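You operate a simulated robot arm through the tools that you are given. There is no shell and no other tool. Be economical: measure what you need, move in short steps, check, and stop when the job is done.

The job below is to be done with a simulated robot arm. You get a single attempt, and the scene is never put back.

## Task
Press the dowel into the hole by the press column and slide the bracket out.
Fine: down to its groove, hands clear of the ram, no empty stroke, lever up.

The check looks at the end state, three seconds after you hand in, the way a careful person would. Anything else that was tipped, shoved, dropped, spilled or broken makes it a failure.

## Robot
A 7-joint arm with a two-finger parallel gripper, fixed in place. Base frame: the origin is at the foot of the arm, x ahead of it, y to its left, z up; the work surface is at about z = 1.8. Lengths are in cm, angles in degrees, forces in N, time in s.
With the tool pointing down near the work surface it reaches from about 24 to 62 cm from the base axis. Its first joint turns from -66.0 to 66.0 degrees. Payload 2.6 kg.
The TCP is the grasp point between the finger pads, 3 cm short of the fingertips. In the tool frame z runs along the fingers and y along their closing line. The gripper opens to 9.4 cm. The fingers are 2.8 cm wide and 1 cm thick; the gripper's body (5 by 9.6 cm) begins 5.5 cm behind the TCP.
Orientation is that of the tool frame in the base frame, as a unit quaternion [w, x, y, z]. With the fingers straight down and closing along the base's y, the tool's x points along the base's -x, its y along +y and its z along -z.

## Interface
- The arm moves only by the tool step_arm. Its argument "moves" is a list of rows, each a list of 3 entries, a list of its own where there are three numbers: the shift along the tool's x, y, z in cm, then the turn, a rotation vector about the tool's x, y, z in degrees, then the opening, from 0 (shut) to 1 (fully open). In form: [[[tx, ty, tz], [wx, wy, wz], jaw], ...]. A call has 1 to 10 rows; each row is the pose to reach, as a shift and turn from the pose commanded when the call began, along the tool's axes at that moment. Each row takes 0.2 s and may step no farther than 5 cm and 8.6 degrees from the row before; otherwise, or with a gripper value out of range, the whole call is refused. Where a pose cannot be reached the arm comes as near as it can. A force on the tool above 40 N (or 10 N above the force at the start of the call, whichever is more), or a blocked arm, ends the call early, and 0.2 s more pass. Each finger travels about 7.2 cm/s and halts on what it meets, pressing with about 38 N; the grip force reading is that of the motor and also rises with nothing between the fingers. The clock runs only during rows and for 0.2 s after the last one: add rows that repeat a pose to give the fingers time. It gives the time, the measured TCP pose, the force on the tool (base axes), the opening and the grip force at its end, in the units of the frame above (readings bear some noise).
- Cameras (640 x 400 px; columns grow to the right, rows downward): "scene" is fixed at [5.41, 44.25, 57.9]; the picture's right is [-0.60, -0.80, 0.00], its down [-0.35, 0.26, -0.90] and it looks along [0.72, -0.54, -0.43] (base axes); focal length 365 px, centre (320, 200). "wrist" rides on the gripper at [7.6, 1.4, -10.3] in the tool frame; the picture's right is [-0.18, 0.98, 0.00], its down [-0.75, -0.14, -0.64] and it looks along [-0.63, -0.12, 0.77] (tool axes); focal length 243 px, centre (320, 200). There is no depth. A picture from a camera that has moved, and an enlarged one, comes with that camera's place and axes in the base frame and with its lens.
- camera(camera): a new picture of that camera. No time passes.
- enlarge(camera, box): a new picture of the part [left, top, right, bottom] of that camera's present view, enlarged. No time passes.
- sign_off(): hands the job in; it is judged then, once.

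Go step by step. Nothing tells you positions but the pictures and the camera data: compare them with the known pose of the tool, close in by small moves and look again before you grip or let go. The budget is 120 turns and 76 pictures, counting those below and the enlarged ones. Unless the task says otherwise, let go and move clear before handing in, and close with one line.

The tools are called after "Emit:" as name(argument=value, ...) on one line, values as JSON. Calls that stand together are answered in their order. step_arm: Moves the arm, as the interface text tells. Its arguments: {"type":"object","properties":{"moves":{"type":"array","items":{"type":"array"}}},"required":["moves"]} The other tools are called the same way: camera (camera) takes a picture; enlarge (camera, box) takes an enlarged picture of a part of a camera's view; sign_off () hands the job in.

At the start:

```text
time: 0.0
ee_pos: [28.22, 8.96, 42.95]
tcp_rot: [0.0, -0.001, 1.0, 0.0]
force: [0.0, -0.1, 0.3]
opening: 9.41
finger_force: 0.0
```

scene: 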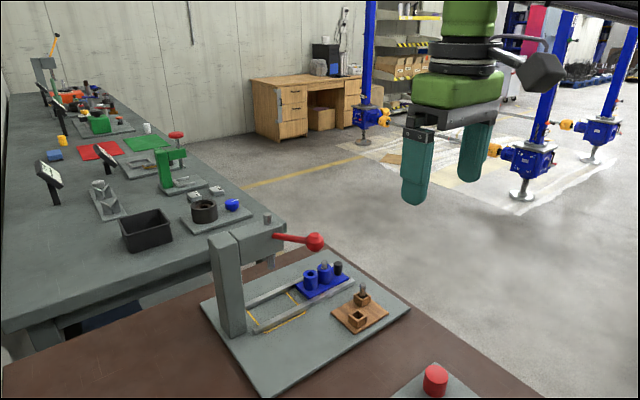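
wrist: 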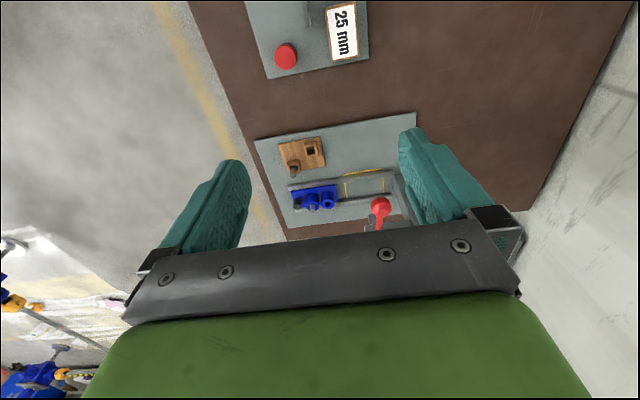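

I see an arbor press with a red-ball lever, a blue carriage on rails holding the bracket, and a wooden tray with dowels. I'll look closer first.

Emit:
enlarge(camera="scene", box=[190, 220, 420, 400])

Emit:
enlarge(camera="wrist", box=[240, 100, 440, 240])

Emit:
enlarge(camera="wrist", box=[220, 0, 420, 110])

```text
2.22 times, centred on (305, 310) of scene
camera zoom: at [5.41, 44.25, 57.9], right [-0.6, -0.8, 0.0], down [-0.35, 0.26, -0.9], along [0.72, -0.54, -0.43], focal length 811 px, centre (353, -44)
```

zoom: 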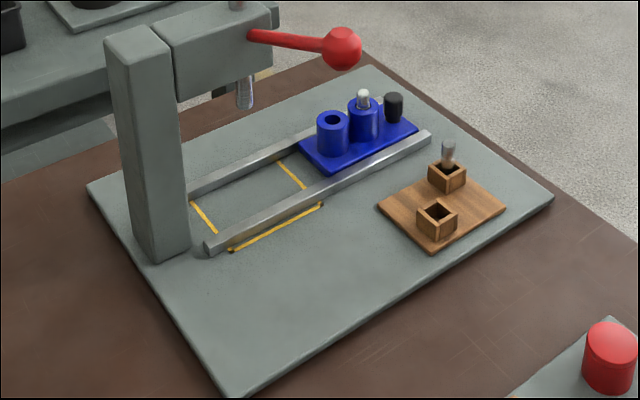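

```text
2.86 times, centred on (340, 170) of wrist
camera zoom: at [20.49, 10.57, 53.21], right [0.18, 0.98, 0.0], down [0.75, -0.14, 0.64], along [0.63, -0.12, -0.77], focal length 693 px, centre (263, 286)
```

zoom: 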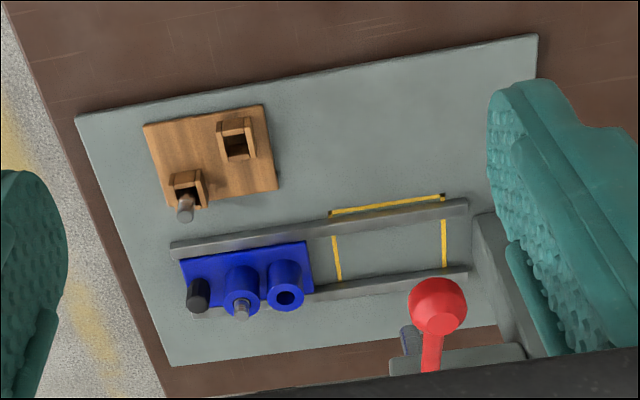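

```text
3.20 times, centred on (320, 55) of wrist
camera zoom: at [20.49, 10.57, 53.21], right [0.18, 0.98, 0.0], down [0.75, -0.14, 0.64], along [0.63, -0.12, -0.77], focal length 776 px, centre (320, 664)
```

zoom: 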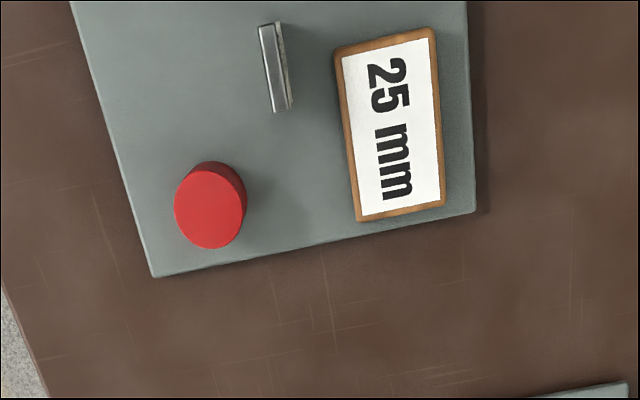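

The press is around x≈59, y≈15 with the lever ball near (46,15,26). The dowel is in the wood tray near (51,-2), and the empty hole is near (60,5). I'll move the arm closer for a better view.

Emit:
step_arm(moves=[[[-3, -2.2, 2.6], [0, 0, 0], 1], [[-6, -4.5, 5.2], [0, 0, 0], 1], [[-9, -6.7, 7.8], [0, 0, 0], 1], [[-11.8, -9, 10.5], [0, 0, 0], 1], [[-11.8, -9, 10.5], [0, 0, 0], 1]])

Emit:
camera(camera="wrist")

Emit:
enlarge(camera="wrist", box=[220, 60, 420, 220])

```text
time: 1.2
ee_pos: [39.91, -0.03, 32.42]
tcp_rot: [0.0, -0.001, 1.0, 0.0]
force: [-0.2, -0.3, -0.6]
opening: 9.37
finger_force: 0.1
```

```text
70 pictures are left
camera wrist: at [32.29, 1.39, 42.6], right [0.18, 0.98, 0.0], down [0.75, -0.14, 0.64], along [0.63, -0.12, -0.77], focal length 243 px, centre (320, 200)
```

wrist: 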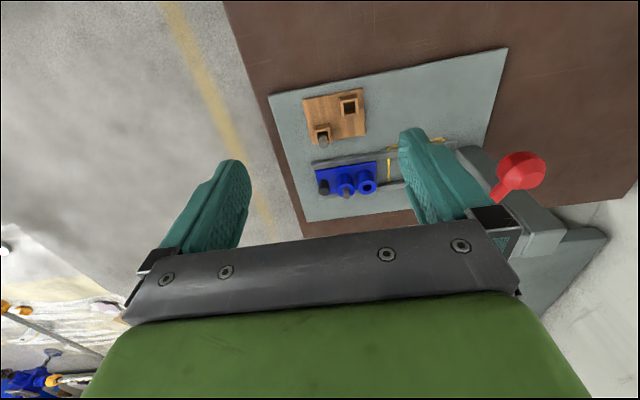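

```text
2.50 times, centred on (320, 140) of wrist
camera zoom: at [32.29, 1.39, 42.6], right [0.18, 0.98, 0.0], down [0.75, -0.14, 0.64], along [0.63, -0.12, -0.77], focal length 606 px, centre (320, 350)
```

zoom: 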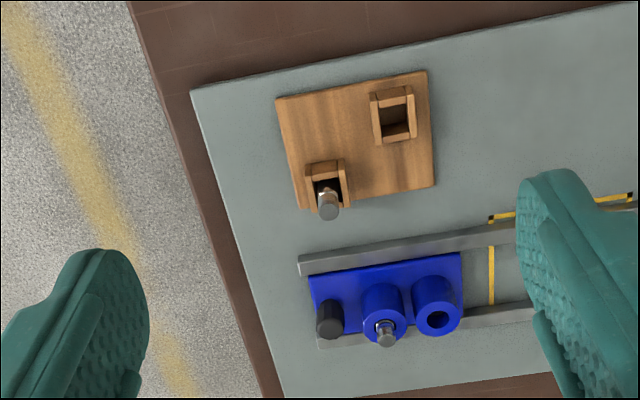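

The tray has one dowel left, the other pocket is empty, and the far boss already holds a dowel. I'll zoom in for detail.

Emit:
enlarge(camera="scene", box=[290, 250, 390, 335])

Emit:
enlarge(camera="wrist", box=[295, 80, 395, 200])

Emit:
enlarge(camera="scene", box=[195, 210, 335, 300])

```text
4.71 times, centred on (340, 292) of scene
camera zoom: at [5.41, 44.25, 57.9], right [-0.6, -0.8, 0.0], down [-0.35, 0.26, -0.9], along [0.72, -0.54, -0.43], focal length 1718 px, centre (226, -235)
```

zoom: 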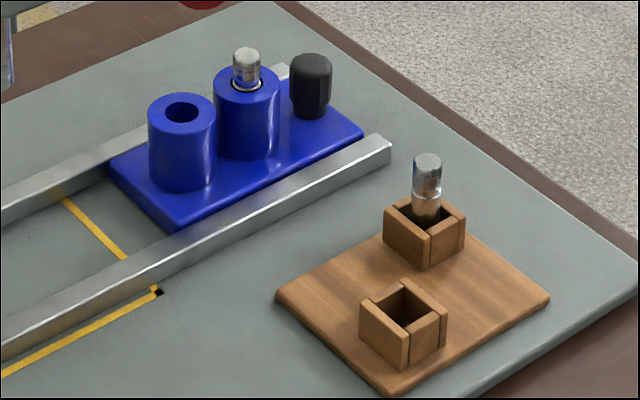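

```text
3.33 times, centred on (345, 140) of wrist
camera zoom: at [32.29, 1.39, 42.6], right [0.18, 0.98, 0.0], down [0.75, -0.14, 0.64], along [0.63, -0.12, -0.77], focal length 809 px, centre (237, 400)
```

zoom: 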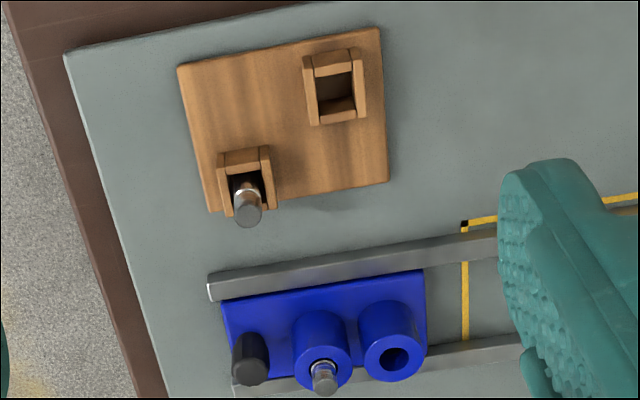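

```text
4.44 times, centred on (265, 255) of scene
camera zoom: at [5.41, 44.25, 57.9], right [-0.6, -0.8, 0.0], down [-0.35, 0.26, -0.9], along [0.72, -0.54, -0.43], focal length 1623 px, centre (564, -44)
```

zoom: 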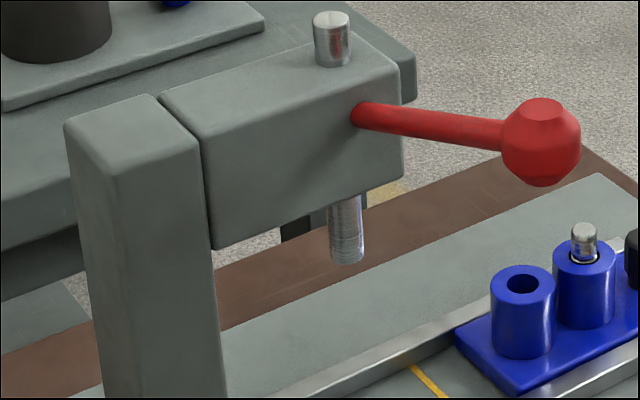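

The far boss's dowel shows the finished depth, with the groove at the rim. The loose dowel is near (51,-1.7) with its top at z≈6.3. I'll move above it to look closely.

Emit:
step_arm(moves=[[[-2.7, -0.4, 4], [0, 0, 0], 1], [[-5.5, -0.8, 8], [0, 0, 0], 1], [[-8.2, -1.2, 12], [0, 0, 0], 1], [[-11, -1.7, 16], [0, 0, 0], 1], [[-11, -1.7, 16], [0, 0, 0], 1]])

Emit:
camera(camera="wrist")

Emit:
enlarge(camera="scene", box=[290, 220, 430, 340])

```text
time: 2.4
ee_pos: [50.78, -1.63, 16.57]
tcp_rot: [0.001, 0.001, 1.0, 0.001]
force: [-0.2, -0.1, 0.5]
opening: 9.39
finger_force: 0.0
```

```text
65 pictures are left
camera wrist: at [43.07, -0.16, 26.78], right [0.19, 0.98, 0.0], down [0.75, -0.14, 0.64], along [0.63, -0.12, -0.77], focal length 243 px, centre (320, 200)
```

wrist: 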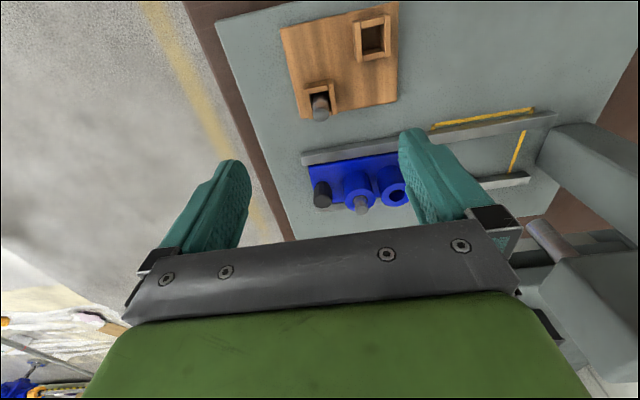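

```text
3.33 times, centred on (360, 280) of scene
camera zoom: at [5.41, 44.25, 57.9], right [-0.6, -0.8, 0.0], down [-0.35, 0.26, -0.9], along [0.72, -0.54, -0.43], focal length 1217 px, centre (187, -67)
```

zoom: 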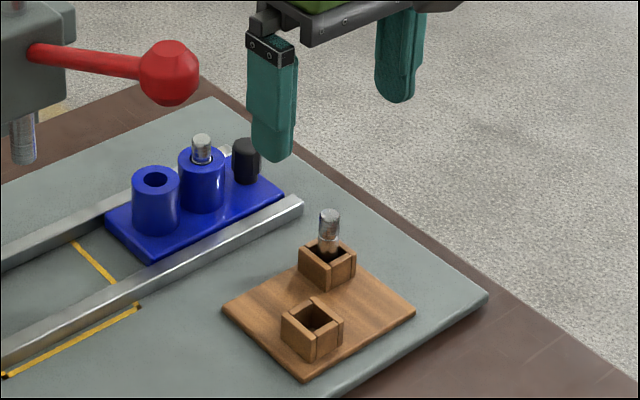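

I need a finer measurement of the dowel's place, so I'll zoom the wrist view.

Emit:
enlarge(camera="wrist", box=[270, 60, 430, 220])

```text
2.50 times, centred on (350, 140) of wrist
camera zoom: at [43.07, -0.16, 26.78], right [0.19, 0.98, 0.0], down [0.75, -0.14, 0.64], along [0.63, -0.12, -0.77], focal length 606 px, centre (245, 350)
```

zoom: 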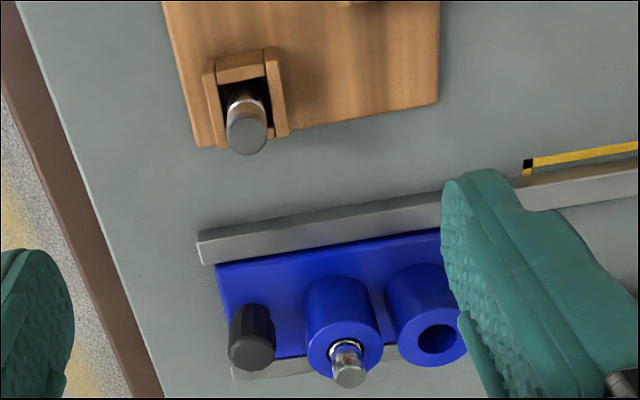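

The dowel sits right under the TCP, with its top at about z=6.9. I'll partly close the jaws and descend to just above the pocket rim.

Emit:
step_arm(moves=[[[0, 0, 2], [0, 0, 0], 0.7], [[0, 0, 4], [0, 0, 0], 0.5], [[0, 0, 6], [0, 0, 0], 0.45], [[0, 0, 6], [0, 0, 0], 0.45]])

Emit:
enlarge(camera="wrist", box=[220, 60, 420, 220])

Emit:
enlarge(camera="scene", box=[310, 230, 410, 320])

```text
time: 3.4
ee_pos: [50.83, -1.5, 10.41]
tcp_rot: [0.0, 0.0, 1.0, 0.0]
force: [0.0, -0.5, -0.2]
opening: 4.22
finger_force: 0.2
```

```text
2.50 times, centred on (320, 140) of wrist
camera zoom: at [43.17, -0.13, 20.71], right [0.18, 0.98, 0.0], down [0.75, -0.14, 0.64], along [0.63, -0.12, -0.77], focal length 606 px, centre (320, 350)
```

zoom: 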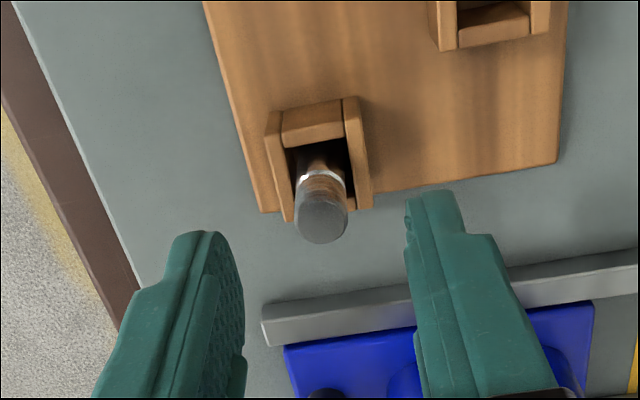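

```text
4.44 times, centred on (360, 275) of scene
camera zoom: at [5.41, 44.25, 57.9], right [-0.6, -0.8, 0.0], down [-0.35, 0.26, -0.9], along [0.72, -0.54, -0.43], focal length 1623 px, centre (142, -133)
```

zoom: 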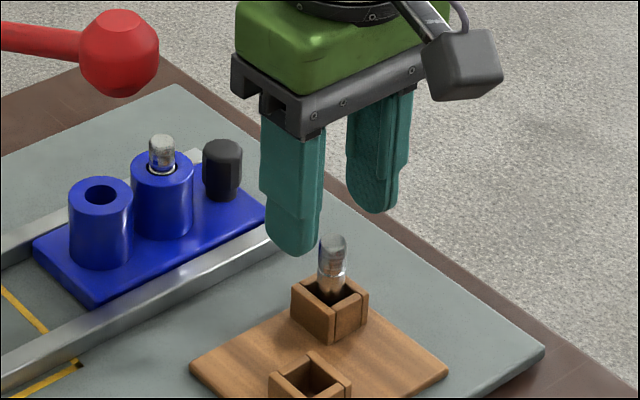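

The dowel is centred between the fingers. I'll go down 2.3 cm and close.

Emit:
step_arm(moves=[[[0.1, 0, 1.2], [0, 0, 0], 0.45], [[0.1, 0, 2.3], [0, 0, 0], 0.45], [[0.1, 0, 2.3], [0, 0, 0], 0.3], [[0.1, 0, 2.3], [0, 0, 0], 0.15], [[0.1, 0, 2.3], [0, 0, 0], 0.05], [[0.1, 0, 2.3], [0, 0, 0], 0.05]])

Emit:
enlarge(camera="wrist", box=[220, 60, 420, 220])

Emit:
enlarge(camera="scene", box=[310, 230, 410, 320])

```text
time: 4.8
ee_pos: [50.76, -1.57, 8.27]
tcp_rot: [0.0, 0.001, 1.0, -0.001]
force: [0.3, -0.5, -0.5]
opening: 1.23
finger_force: 37.7
```

```text
2.50 times, centred on (320, 140) of wrist
camera zoom: at [43.16, -0.18, 18.44], right [0.18, 0.98, 0.0], down [0.75, -0.14, 0.64], along [0.63, -0.12, -0.77], focal length 606 px, centre (320, 350)
```

zoom: 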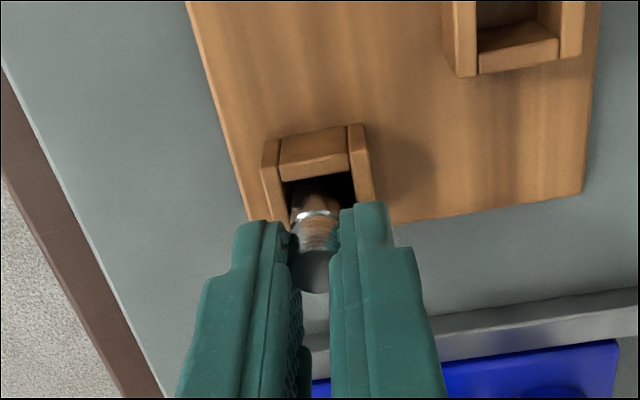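

```text
4.44 times, centred on (360, 275) of scene
camera zoom: at [5.41, 44.25, 57.9], right [-0.6, -0.8, 0.0], down [-0.35, 0.26, -0.9], along [0.72, -0.54, -0.43], focal length 1623 px, centre (142, -133)
```

zoom: 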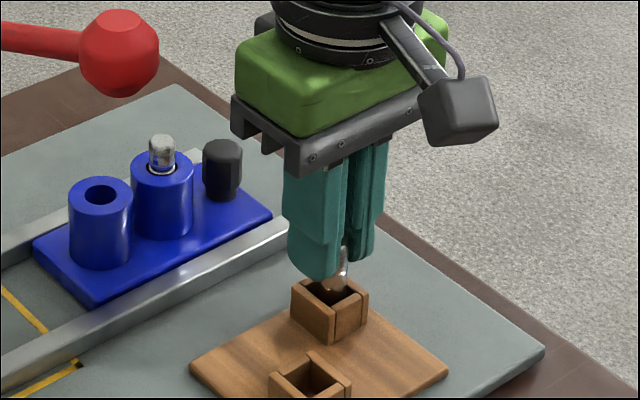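

The dowel is gripped at 1.23 cm. I'll lift it straight up and look.

Emit:
step_arm(moves=[[[0, 0, -1.5], [0, 0, 0], 0.05], [[0, 0, -4], [0, 0, 0], 0.05], [[0, 0, -6.5], [0, 0, 0], 0.05], [[0, 0, -6.5], [0, 0, 0], 0.05]])

Emit:
enlarge(camera="wrist", box=[260, 100, 360, 200])

Emit:
enlarge(camera="scene", box=[310, 200, 410, 290])

```text
time: 5.8
ee_pos: [50.69, -1.71, 14.62]
tcp_rot: [0.001, 0.0, 1.0, -0.001]
force: [-0.3, -1.0, -0.5]
opening: 1.2
finger_force: 38.4
```

```text
4.00 times, centred on (310, 150) of wrist
camera zoom: at [43.14, -0.2, 24.93], right [0.18, 0.98, 0.0], down [0.75, -0.14, 0.64], along [0.63, -0.12, -0.77], focal length 970 px, centre (360, 400)
```

zoom: 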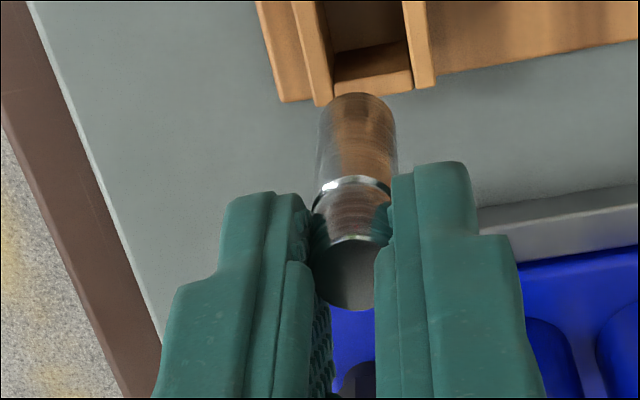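

```text
4.44 times, centred on (360, 245) of scene
camera zoom: at [5.41, 44.25, 57.9], right [-0.6, -0.8, 0.0], down [-0.35, 0.26, -0.9], along [0.72, -0.54, -0.43], focal length 1623 px, centre (142, 0)
```

zoom: 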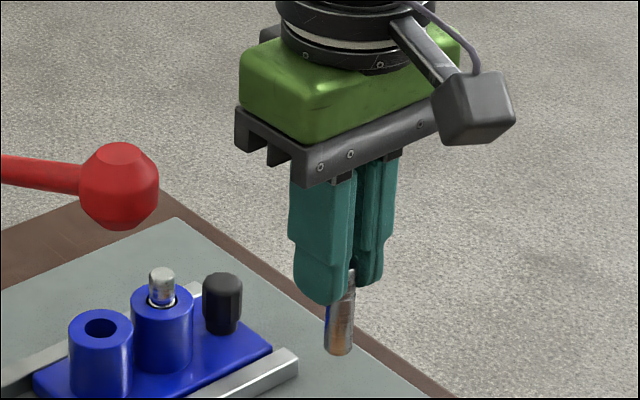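

The dowel hangs straight, groove about 3.6 cm below the TCP and bottom about 6.5 below. Next I'll carry it above the empty hole near (61,5).

Emit:
step_arm(moves=[[[0, 0, -2], [0, 0, 0], 0.05], [[-2.5, 1.7, -2], [0, 0, 0], 0.05], [[-5, 3.4, -2], [0, 0, 0], 0.05], [[-7.5, 5.1, -2], [0, 0, 0], 0.05], [[-10, 6.7, -2], [0, 0, 0], 0.05], [[-10, 6.7, -2], [0, 0, 0], 0.05]])

Emit:
enlarge(camera="wrist", box=[240, 80, 400, 200])

Emit:
enlarge(camera="scene", box=[260, 200, 370, 300])

```text
time: 7.2
ee_pos: [60.12, 4.57, 16.71]
tcp_rot: [0.0, 0.001, 1.0, 0.0]
force: [-0.1, -0.7, -0.5]
opening: 1.21
finger_force: 37.8
out of reach, approached as far as the arm can: row 5, 6
```

```text
3.33 times, centred on (320, 140) of wrist
camera zoom: at [52.44, 6.01, 26.91], right [0.18, 0.98, 0.0], down [0.75, -0.14, 0.64], along [0.63, -0.12, -0.77], focal length 809 px, centre (320, 400)
```

zoom: 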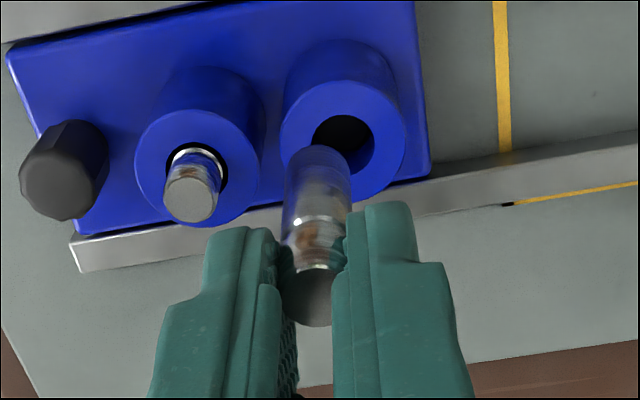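

```text
4.00 times, centred on (315, 250) of scene
camera zoom: at [5.41, 44.25, 57.9], right [-0.6, -0.8, 0.0], down [-0.35, 0.26, -0.9], along [0.72, -0.54, -0.43], focal length 1461 px, centre (340, 0)
```

zoom: 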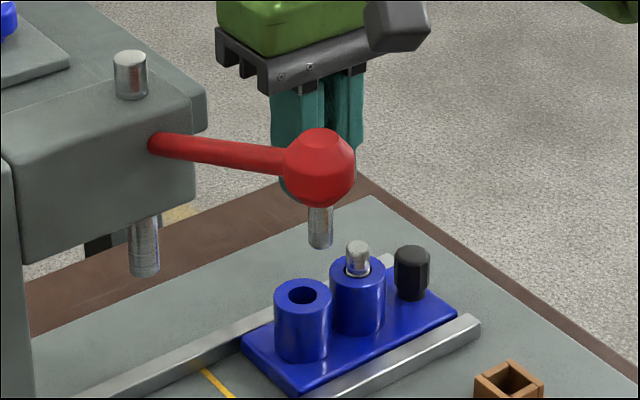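

At this height the arm is at its reach limit; the hole measures (60.9,5.0). Reach should improve lower down, so I'll descend a bit and re-read.

Emit:
step_arm(moves=[[[0, 0, 1.4], [0, 0, 0], 0.05], [[0, 0, 2.7], [0, 0, 0], 0.05], [[0, 0, 2.7], [0, 0, 0], 0.05]])

```text
time: 8.0
ee_pos: [60.15, 4.45, 13.87]
tcp_rot: [0.0, 0.0, 1.0, 0.0]
force: [0.3, 0.5, -0.5]
opening: 1.22
finger_force: 38.3
```

Emit:
step_arm(moves=[[[-0.72, 0.57, 0], [0, 0, 0], 0.05], [[-0.72, 0.57, 0], [0, 0, 0], 0.05]])

Emit:
enlarge(camera="wrist", box=[260, 80, 380, 180])

Emit:
enlarge(camera="scene", box=[290, 230, 370, 300])

```text
time: 8.6
ee_pos: [60.69, 5.16, 13.91]
tcp_rot: [0.0, 0.0, 1.0, 0.0]
force: [-0.7, -0.2, -0.1]
opening: 1.23
finger_force: 38.2
```

```text
4.00 times, centred on (320, 130) of wrist
camera zoom: at [53.08, 6.61, 24.13], right [0.18, 0.98, 0.0], down [0.75, -0.14, 0.64], along [0.63, -0.12, -0.77], focal length 970 px, centre (320, 480)
```

zoom: 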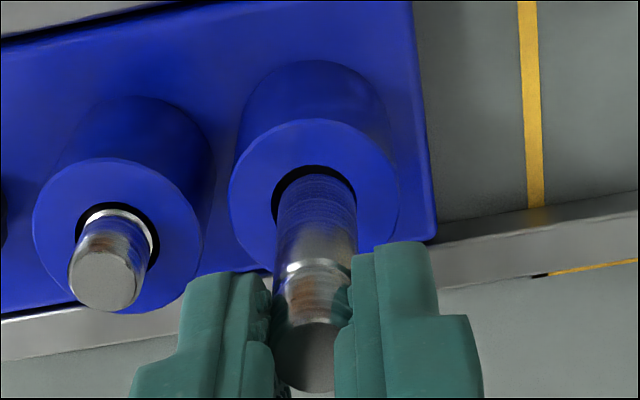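

```text
5.71 times, centred on (330, 265) of scene
camera zoom: at [5.41, 44.25, 57.9], right [-0.6, -0.8, 0.0], down [-0.35, 0.26, -0.9], along [0.72, -0.54, -0.43], focal length 2086 px, centre (263, -171)
```

zoom: 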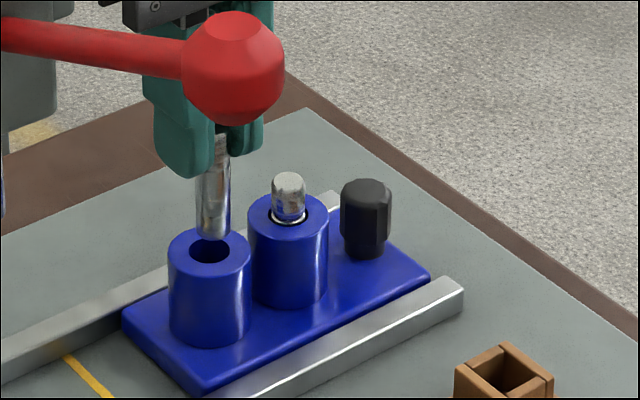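

The dowel is over the hole within about 1 mm. I'll nudge +x slightly and lower in small steps watching the force.

Emit:
step_arm(moves=[[[-0.08, 0, 0.4], [0, 0, 0], 0.05], [[-0.08, 0, 0.8], [0, 0, 0], 0.05], [[-0.08, 0, 1.2], [0, 0, 0], 0.05], [[-0.08, 0, 1.5], [0, 0, 0], 0.05], [[-0.08, 0, 1.5], [0, 0, 0], 0.05]])

Emit:
enlarge(camera="wrist", box=[260, 80, 380, 180])

Emit:
enlarge(camera="scene", box=[290, 230, 370, 300])

```text
time: 9.8
ee_pos: [60.86, 5.18, 12.53]
tcp_rot: [0.001, 0.001, 1.0, 0.0]
force: [-1.5, 0.3, 9.1]
opening: 1.22
finger_force: 37.9
```

```text
4.00 times, centred on (320, 130) of wrist
camera zoom: at [53.09, 6.63, 22.81], right [0.18, 0.98, 0.0], down [0.75, -0.14, 0.64], along [0.63, -0.12, -0.77], focal length 970 px, centre (320, 480)
```

zoom: 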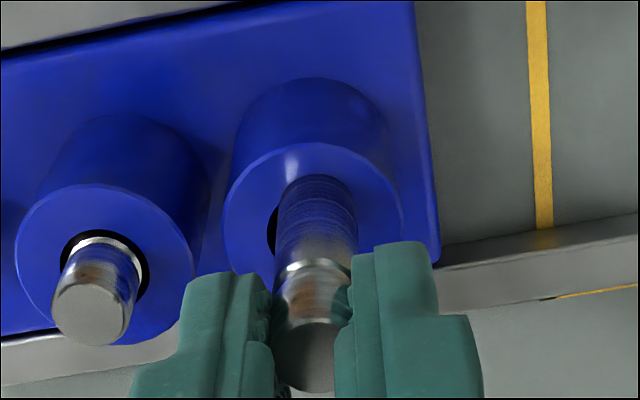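

```text
5.71 times, centred on (330, 265) of scene
camera zoom: at [5.4, 44.25, 57.9], right [-0.6, -0.8, 0.0], down [-0.35, 0.26, -0.9], along [0.72, -0.54, -0.43], focal length 2086 px, centre (263, -171)
```

zoom: 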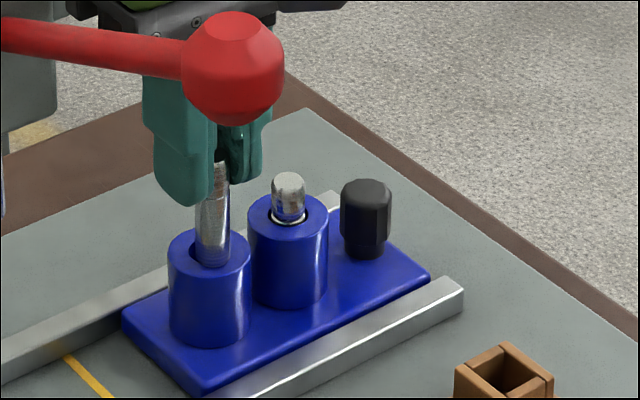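

The dowel is touching the rim on its -x/+y side. I'll lift a little, shift +x 0.17 and -y 0.10, then lower again.

Emit:
step_arm(moves=[[[0, 0, -0.4], [0, 0, 0], 0.05], [[-0.17, -0.1, -0.4], [0, 0, 0], 0.05], [[-0.17, -0.1, -0.1], [0, 0, 0], 0.05], [[-0.17, -0.1, 0.2], [0, 0, 0], 0.05], [[-0.17, -0.1, 0.5], [0, 0, 0], 0.05], [[-0.17, -0.1, 0.5], [0, 0, 0], 0.05]])

Emit:
enlarge(camera="wrist", box=[260, 80, 380, 180])

Emit:
enlarge(camera="scene", box=[290, 230, 370, 300])

```text
time: 11.2
ee_pos: [61.0, 5.06, 12.43]
tcp_rot: [0.005, 0.0, 1.0, 0.0]
force: [1.0, -0.5, 30.4]
opening: 1.21
finger_force: 37.6
```

```text
4.00 times, centred on (320, 130) of wrist
camera zoom: at [53.3, 6.48, 22.59], right [0.18, 0.98, 0.0], down [0.75, -0.14, 0.65], along [0.64, -0.12, -0.76], focal length 970 px, centre (320, 480)
```

zoom: 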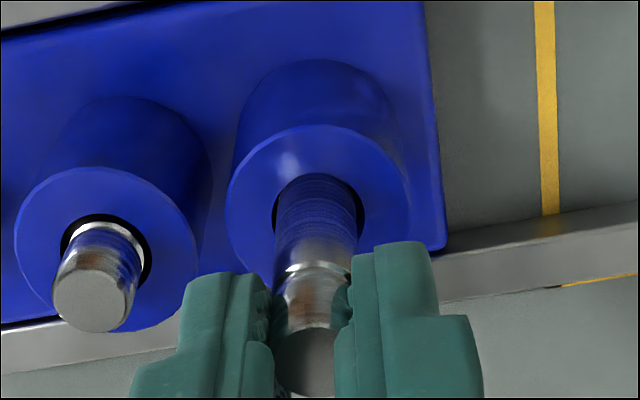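

```text
5.71 times, centred on (330, 265) of scene
camera zoom: at [5.39, 44.25, 57.9], right [-0.6, -0.8, 0.0], down [-0.35, 0.26, -0.9], along [0.72, -0.54, -0.43], focal length 2086 px, centre (263, -171)
```

zoom: 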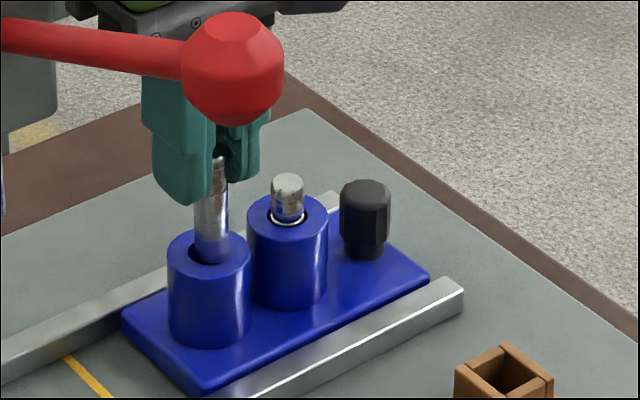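

The force rose to 30 N, so it's either seated on the lead-in or resting on the rim. I'll take a close look.

Emit:
enlarge(camera="wrist", box=[300, 105, 340, 145])

Emit:
enlarge(camera="scene", box=[310, 255, 340, 285])

```text
10.00 times, centred on (320, 125) of wrist
camera zoom: at [53.3, 6.48, 22.59], right [0.18, 0.98, 0.0], down [0.75, -0.14, 0.65], along [0.64, -0.12, -0.76], focal length 2426 px, centre (320, 950)
```

zoom: 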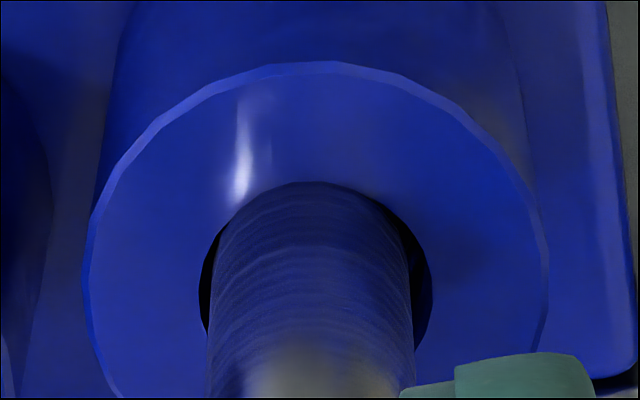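

```text
13.33 times, centred on (325, 270) of scene
camera zoom: at [5.39, 44.25, 57.9], right [-0.6, -0.8, 0.0], down [-0.35, 0.26, -0.9], along [0.72, -0.54, -0.43], focal length 4869 px, centre (253, -733)
```

zoom: 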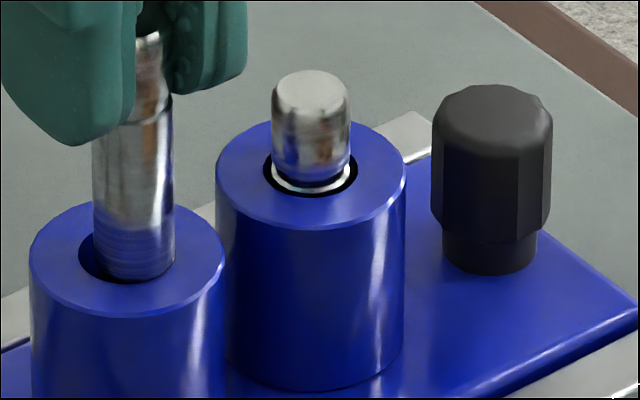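

The dowel still sits slightly toward -x of the hole centre, by about 0.13. I'll lift, shift and lower again.

Emit:
step_arm(moves=[[[0, 0, -0.6], [0, 0, 0], 0.05], [[-0.14, 0.05, -0.6], [0, 0, 0], 0.05], [[-0.14, 0.05, -0.3], [0, 0, 0], 0.05], [[-0.14, 0.05, 0], [0, 0, 0], 0.05], [[-0.14, 0.05, 0.2], [0, 0, 0], 0.05], [[-0.14, 0.05, 0.2], [0, 0, 0], 0.05]])

Emit:
enlarge(camera="wrist", box=[300, 105, 340, 145])

Emit:
enlarge(camera="scene", box=[310, 255, 340, 285])

```text
time: 12.6
ee_pos: [61.24, 4.98, 12.37]
tcp_rot: [0.005, 0.0, 1.0, 0.0]
force: [1.7, 0.7, 30.4]
opening: 1.22
finger_force: 38.2
```

```text
10.00 times, centred on (320, 125) of wrist
camera zoom: at [53.46, 6.52, 22.41], right [0.18, 0.98, 0.0], down [0.75, -0.14, 0.65], along [0.64, -0.12, -0.76], focal length 2426 px, centre (320, 950)
```

zoom: 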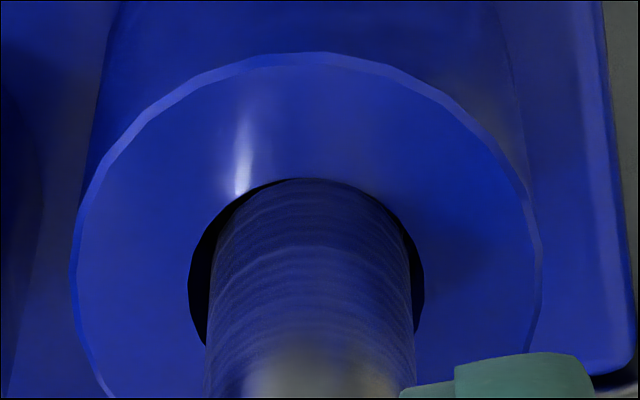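

```text
13.33 times, centred on (325, 270) of scene
camera zoom: at [5.39, 44.25, 57.9], right [-0.6, -0.8, 0.0], down [-0.35, 0.26, -0.9], along [0.72, -0.54, -0.43], focal length 4869 px, centre (253, -733)
```

zoom: 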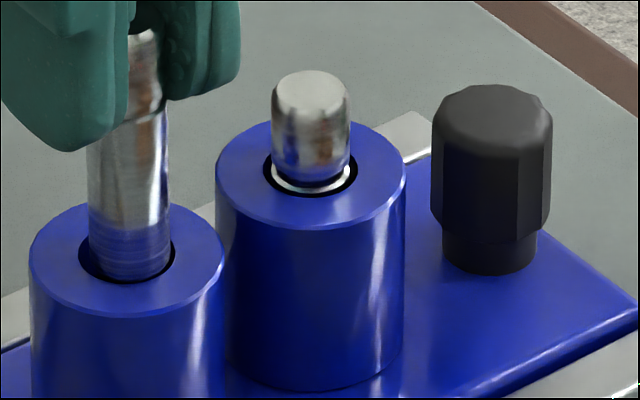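

The dowel now looks concentric. I'll unload the vertical force and probe sideways gently to learn whether it's captured by the hole.

Emit:
step_arm(moves=[[[0, 0, -0.45], [0, 0, 0], 0.05], [[0.15, 0, -0.45], [0, 0, 0], 0.05], [[0.3, 0, -0.45], [0, 0, 0], 0.05], [[0.3, 0, -0.45], [0, 0, 0], 0.05]])

Emit:
enlarge(camera="scene", box=[310, 255, 340, 285])

```text
time: 13.6
ee_pos: [60.82, 5.09, 12.24]
tcp_rot: [0.0, 0.0, 1.0, 0.0]
force: [6.4, -0.6, 14.0]
opening: 1.2
finger_force: 37.6
```

```text
13.33 times, centred on (325, 270) of scene
camera zoom: at [5.4, 44.25, 57.9], right [-0.6, -0.8, 0.0], down [-0.35, 0.26, -0.9], along [0.72, -0.54, -0.43], focal length 4869 px, centre (253, -733)
```

zoom: 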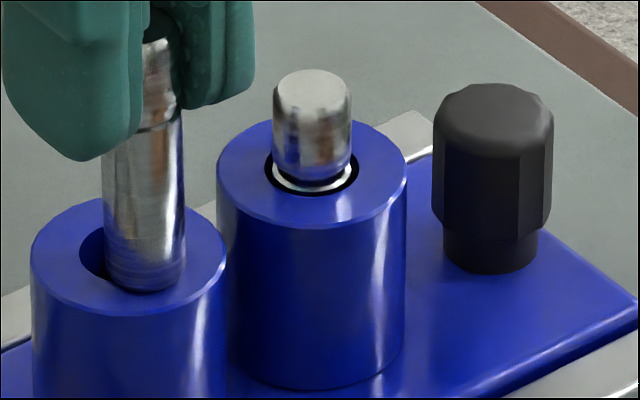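

The dowel isn't captured; it slid off to the -x side. I'll lift and retry about 1 mm further in +x than last time, with lighter load.

Emit:
step_arm(moves=[[[0, 0, -0.5], [0, 0, 0], 0.05], [[-0.5, 0, -0.6], [0, 0, 0], 0.05], [[-0.5, 0, -0.6], [0, 0, 0], 0.05], [[-0.5, 0, -0.2], [0, 0, 0], 0.05], [[-0.5, 0, 0.1], [0, 0, 0], 0.05], [[-0.5, 0, 0.1], [0, 0, 0], 0.05]])

Emit:
enlarge(camera="scene", box=[310, 255, 340, 285])

Emit:
enlarge(camera="wrist", box=[290, 105, 350, 165])

```text
time: 15.0
ee_pos: [61.17, 5.13, 12.23]
tcp_rot: [0.002, 0.0, 1.0, 0.0]
force: [-3.2, 0.7, 13.1]
opening: 1.23
finger_force: 38.1
out of reach, approached as far as the arm can: row 2, 3, 4
```

```text
13.33 times, centred on (325, 270) of scene
camera zoom: at [5.4, 44.25, 57.9], right [-0.6, -0.8, 0.0], down [-0.35, 0.26, -0.9], along [0.72, -0.54, -0.43], focal length 4869 px, centre (253, -733)
```

zoom: 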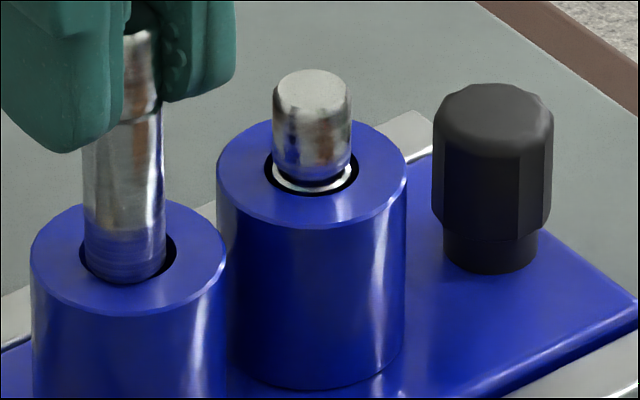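

```text
6.67 times, centred on (320, 135) of wrist
camera zoom: at [53.51, 6.61, 22.47], right [0.18, 0.98, 0.0], down [0.75, -0.14, 0.64], along [0.63, -0.12, -0.76], focal length 1618 px, centre (320, 633)
```

zoom: 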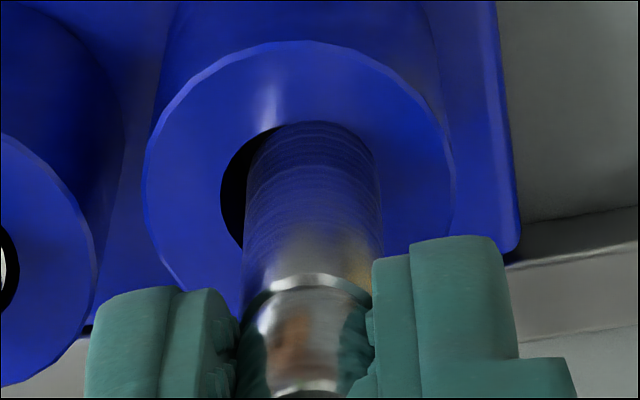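

Now it's about 1.4 mm too far in +y and 0.8 mm short in +x. I'll correct that.

Emit:
step_arm(moves=[[[0, 0, -0.3], [0, 0, 0], 0.05], [[-0.1, -0.14, -0.3], [0, 0, 0], 0.05], [[-0.1, -0.14, -0.1], [0, 0, 0], 0.05], [[-0.1, -0.14, 0.2], [0, 0, 0], 0.05], [[-0.1, -0.14, 0.2], [0, 0, 0], 0.05]])

Emit:
enlarge(camera="scene", box=[310, 255, 340, 285])

Emit:
enlarge(camera="wrist", box=[290, 105, 350, 165])

```text
time: 16.2
ee_pos: [61.31, 4.99, 11.6]
tcp_rot: [0.0, -0.001, 1.0, 0.0]
force: [12.7, 3.4, -5.4]
opening: 1.23
finger_force: 38.0
```

```text
13.33 times, centred on (325, 270) of scene
camera zoom: at [5.41, 44.25, 57.9], right [-0.6, -0.8, 0.0], down [-0.35, 0.26, -0.9], along [0.72, -0.54, -0.43], focal length 4869 px, centre (253, -733)
```

zoom: 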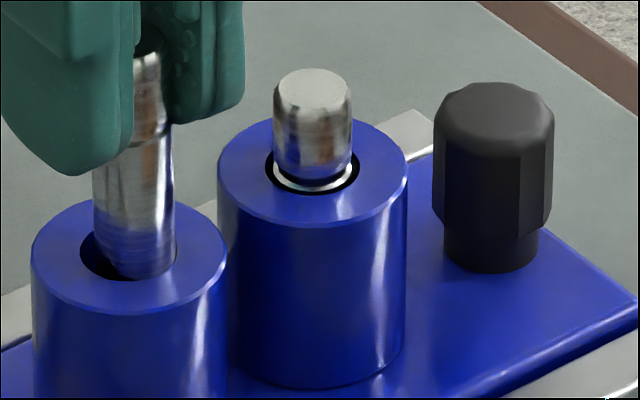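

```text
6.67 times, centred on (320, 135) of wrist
camera zoom: at [53.6, 6.41, 21.89], right [0.18, 0.98, 0.0], down [0.75, -0.14, 0.64], along [0.63, -0.12, -0.77], focal length 1618 px, centre (320, 633)
```

zoom: 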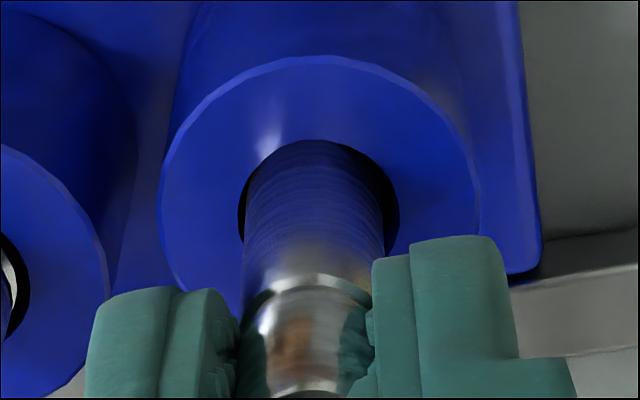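

It dropped in: z fell 0.6 cm and the lateral force shows it's captured. I'll ease the side load with +x and lower further.

Emit:
step_arm(moves=[[[-0.12, 0.03, 0], [0, 0, 0], 0.05], [[-0.12, 0.03, 0.3], [0, 0, 0], 0.05], [[-0.12, 0.03, 0.6], [0, 0, 0], 0.05], [[-0.12, 0.03, 0.6], [0, 0, 0], 0.05]])

```text
time: 17.2
ee_pos: [61.24, 5.03, 11.14]
tcp_rot: [0.0, 0.0, 1.0, 0.0]
force: [2.4, -0.5, 1.0]
opening: 1.24
finger_force: 38.0
```

Emit:
step_arm(moves=[[[0, 0, 0.3], [0, 0, 0], 0.05], [[0, 0, 0.6], [0, 0, 0], 0.05], [[0, 0, 0.6], [0, 0, 0], 0.05]])

Emit:
enlarge(camera="scene", box=[310, 255, 340, 285])

```text
time: 18.0
ee_pos: [61.53, 5.11, 10.69]
tcp_rot: [0.001, -0.001, 1.0, 0.002]
force: [-3.2, -0.3, 12.5]
opening: 1.22
finger_force: 38.3
```

```text
13.33 times, centred on (325, 270) of scene
camera zoom: at [5.4, 44.25, 57.9], right [-0.6, -0.8, 0.0], down [-0.35, 0.26, -0.9], along [0.72, -0.54, -0.43], focal length 4869 px, centre (253, -733)
```

zoom: 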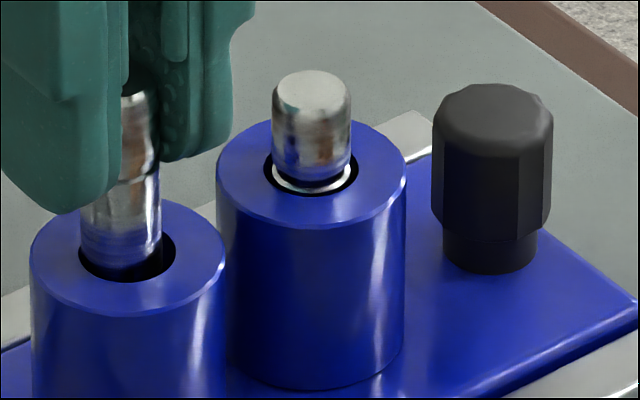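

It met firm resistance about 1.6 cm deep, which should be the tight part left for the press. I'll unload, open narrowly and lift off.

Emit:
step_arm(moves=[[[0.15, 0, -0.2], [0, 0, 0], 0.05], [[0.15, 0, -0.2], [0, 0, 0], 0.2], [[0.15, 0, -0.2], [0, 0, 0], 0.28], [[0.15, 0, -0.2], [0, 0, 0], 0.28], [[0.15, 0, -2.5], [0, 0, 0], 0.28], [[0.15, 0, -5], [0, 0, 0], 0.28], [[0.15, 0, -5], [0, 0, 0], 0.28]])

Emit:
enlarge(camera="scene", box=[290, 230, 370, 300])

Emit:
enlarge(camera="wrist", box=[240, 60, 400, 200])

```text
time: 19.6
ee_pos: [60.39, 5.67, 15.42]
tcp_rot: [0.0, 0.001, 1.0, 0.001]
force: [-0.3, -0.9, 0.9]
opening: 2.63
finger_force: 0.1
out of reach, approached as far as the arm can: row 5, 6, 7
```

```text
5.71 times, centred on (330, 265) of scene
camera zoom: at [5.41, 44.25, 57.9], right [-0.6, -0.8, 0.0], down [-0.35, 0.26, -0.9], along [0.72, -0.54, -0.43], focal length 2086 px, centre (263, -171)
```

zoom: 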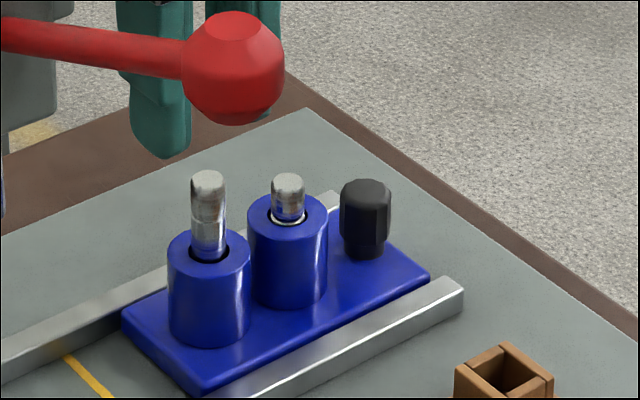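

```text
2.86 times, centred on (320, 130) of wrist
camera zoom: at [52.77, 7.18, 25.74], right [0.18, 0.98, 0.0], down [0.75, -0.14, 0.64], along [0.63, -0.12, -0.77], focal length 693 px, centre (320, 400)
```

zoom: 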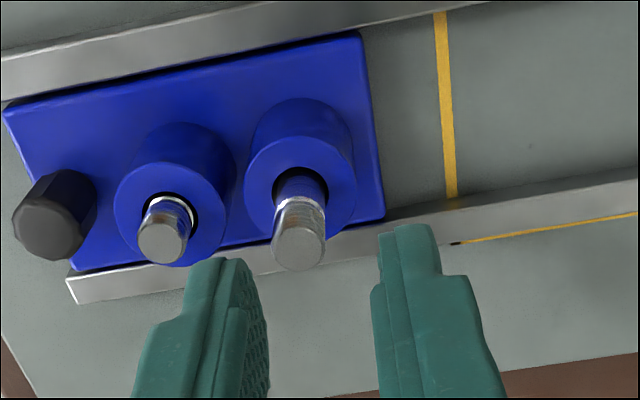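

The dowel stands upright with its groove about 1 cm above the rim, ready to press. To move the bracket by its black knob, I'll retreat to the -y side and turn the gripper 90° so it closes along x.

Emit:
step_arm(moves=[[[2, -2, -1], [0, 0, 0], 0.28], [[4, -5, -1], [0, 0, -8], 0.4], [[4.5, -8, -1], [0, 0, -16], 0.5], [[4.5, -8.4, -1], [0, 0, -24], 0.5], [[4.5, -8.4, -1], [0, 0, -32], 0.5], [[4.5, -8.4, -1], [0, 0, -40], 0.5], [[4.5, -8.4, -1], [0, 0, -48], 0.5], [[4.5, -8.4, -1], [0, 0, -56], 0.5], [[4.5, -8.4, -1], [0, 0, -64], 0.5], [[4.5, -8.4, -1], [0, 0, -72], 0.5]])

Emit:
step_arm(moves=[[[0, 0, 0], [0, 0, -8], 0.5], [[0, 0, 0], [0, 0, -16], 0.5], [[0, 0, 0], [0, 0, -18], 0.5], [[0, 0, 0], [0, 0, -18], 0.5]])

Emit:
camera(camera="wrist")

Emit:
enlarge(camera="scene", box=[240, 180, 420, 310])

```text
time: 21.8
ee_pos: [55.79, -2.68, 16.38]
tcp_rot: [0.0, -0.588, 0.809, 0.0]
force: [-0.6, 0.3, 0.6]
opening: 4.7
finger_force: 0.0
```

```text
time: 22.8
ee_pos: [55.96, -2.71, 16.4]
tcp_rot: [-0.001, -0.707, 0.707, 0.0]
force: [0.1, 0.2, 0.1]
opening: 4.71
finger_force: 0.0
```

```text
36 pictures are left
camera wrist: at [54.48, -10.25, 26.73], right [-0.98, 0.18, 0.0], down [0.14, 0.75, 0.64], along [0.12, 0.63, -0.77], focal length 243 px, centre (320, 200)
```

wrist: 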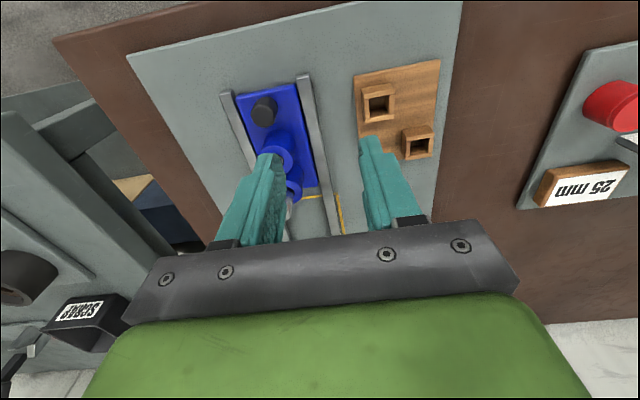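

```text
3.08 times, centred on (330, 245) of scene
camera zoom: at [5.41, 44.25, 57.9], right [-0.6, -0.8, 0.0], down [-0.35, 0.26, -0.9], along [0.72, -0.54, -0.43], focal length 1124 px, centre (289, 62)
```

zoom: 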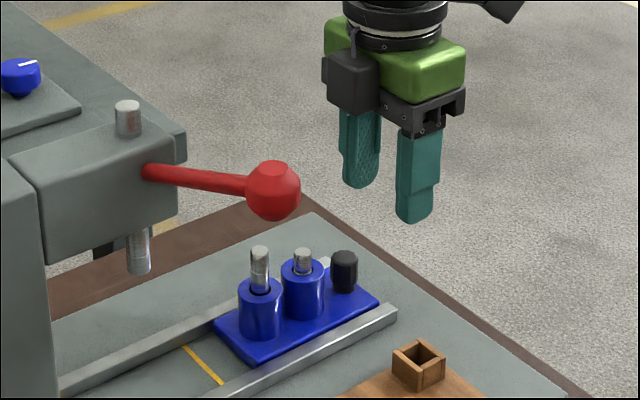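

The gripper now closes along x. The knob is near (60.6,-3.0), top about z=6.3. I'll go over it and check.

Emit:
step_arm(moves=[[[0.2, -1, 1.5], [0, 0, 0], 0.5], [[0.3, -2.7, 3.5], [0, 0, 0], 0.5], [[0.3, -4.5, 5], [0, 0, 0], 0.5], [[0.3, -4.5, 5], [0, 0, 0], 0.5]])

Emit:
enlarge(camera="wrist", box=[220, 60, 420, 220])

Emit:
enlarge(camera="scene", box=[290, 220, 390, 300])

```text
time: 23.8
ee_pos: [60.53, -2.87, 11.3]
tcp_rot: [0.0, -0.707, 0.707, 0.0]
force: [0.2, 0.7, 0.4]
opening: 4.7
finger_force: 0.1
```

```text
2.50 times, centred on (320, 140) of wrist
camera zoom: at [59.02, -10.48, 21.64], right [-0.98, 0.18, 0.0], down [0.14, 0.75, 0.64], along [0.12, 0.63, -0.77], focal length 606 px, centre (320, 350)
```

zoom: 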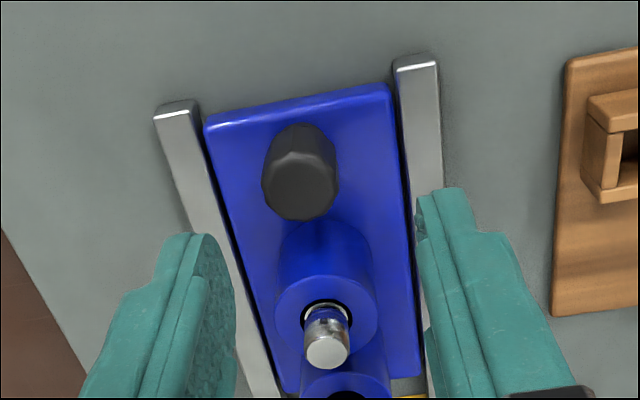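

```text
5.00 times, centred on (340, 260) of scene
camera zoom: at [5.41, 44.25, 57.9], right [-0.6, -0.8, 0.0], down [-0.35, 0.26, -0.9], along [0.72, -0.54, -0.43], focal length 1826 px, centre (220, -100)
```

zoom: 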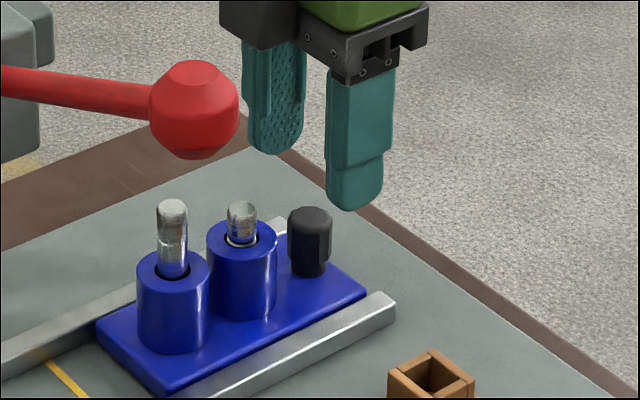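

The knob is at about (60.8,-3.3). I'll descend around it and close.

Emit:
step_arm(moves=[[[0.4, -0.27, 0], [0, 0, 0], 0.45], [[0.4, -0.27, 1.5], [0, 0, 0], 0.42], [[0.4, -0.27, 3], [0, 0, 0], 0.42], [[0.4, -0.27, 3.7], [0, 0, 0], 0.42], [[0.4, -0.27, 3.7], [0, 0, 0], 0.42]])

Emit:
enlarge(camera="wrist", box=[220, 60, 420, 220])

```text
time: 25.0
ee_pos: [60.83, -3.44, 7.79]
tcp_rot: [0.0, -0.707, 0.708, 0.0]
force: [0.8, 0.7, -0.4]
opening: 3.96
finger_force: 0.0
```

```text
2.50 times, centred on (320, 140) of wrist
camera zoom: at [59.26, -11.0, 18.02], right [-0.98, 0.19, 0.0], down [0.14, 0.75, 0.64], along [0.12, 0.63, -0.77], focal length 606 px, centre (320, 350)
```

zoom: 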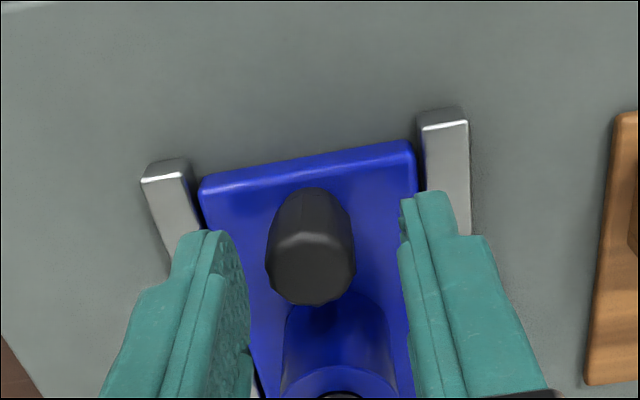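

The knob is between the fingers, so I'll close on it.

Emit:
step_arm(moves=[[[0, -0.1, 0.2], [0, 0, 0], 0.3], [[0, -0.1, 0.2], [0, 0, 0], 0.2], [[0, -0.1, 0.2], [0, 0, 0], 0.12], [[0, -0.1, 0.2], [0, 0, 0], 0.12]])

```text
time: 26.0
ee_pos: [60.96, -3.33, 7.6]
tcp_rot: [0.0, 0.708, -0.707, 0.002]
force: [22.1, 0.6, -6.6]
opening: 2.39
finger_force: 11.1
```

The +x finger touched first, so I'll shift +x to centre on the knob and finish closing.

Emit:
step_arm(moves=[[[0, -0.2, 0], [0, 0, 0], 0.12], [[0, -0.4, 0], [0, 0, 0], 0.12], [[0, -0.4, 0], [0, 0, 0], 0.12]])

```text
time: 26.9
ee_pos: [61.05, -3.27, 7.46]
tcp_rot: [-0.003, -0.704, 0.71, 0.004]
force: [-3.9, 0.3, 1.4]
opening: 2.13
finger_force: 45.4
stopped in row 3: the force on the tool passed its limit (the readings are from after the stop); the commanded pose is now the measured one
```

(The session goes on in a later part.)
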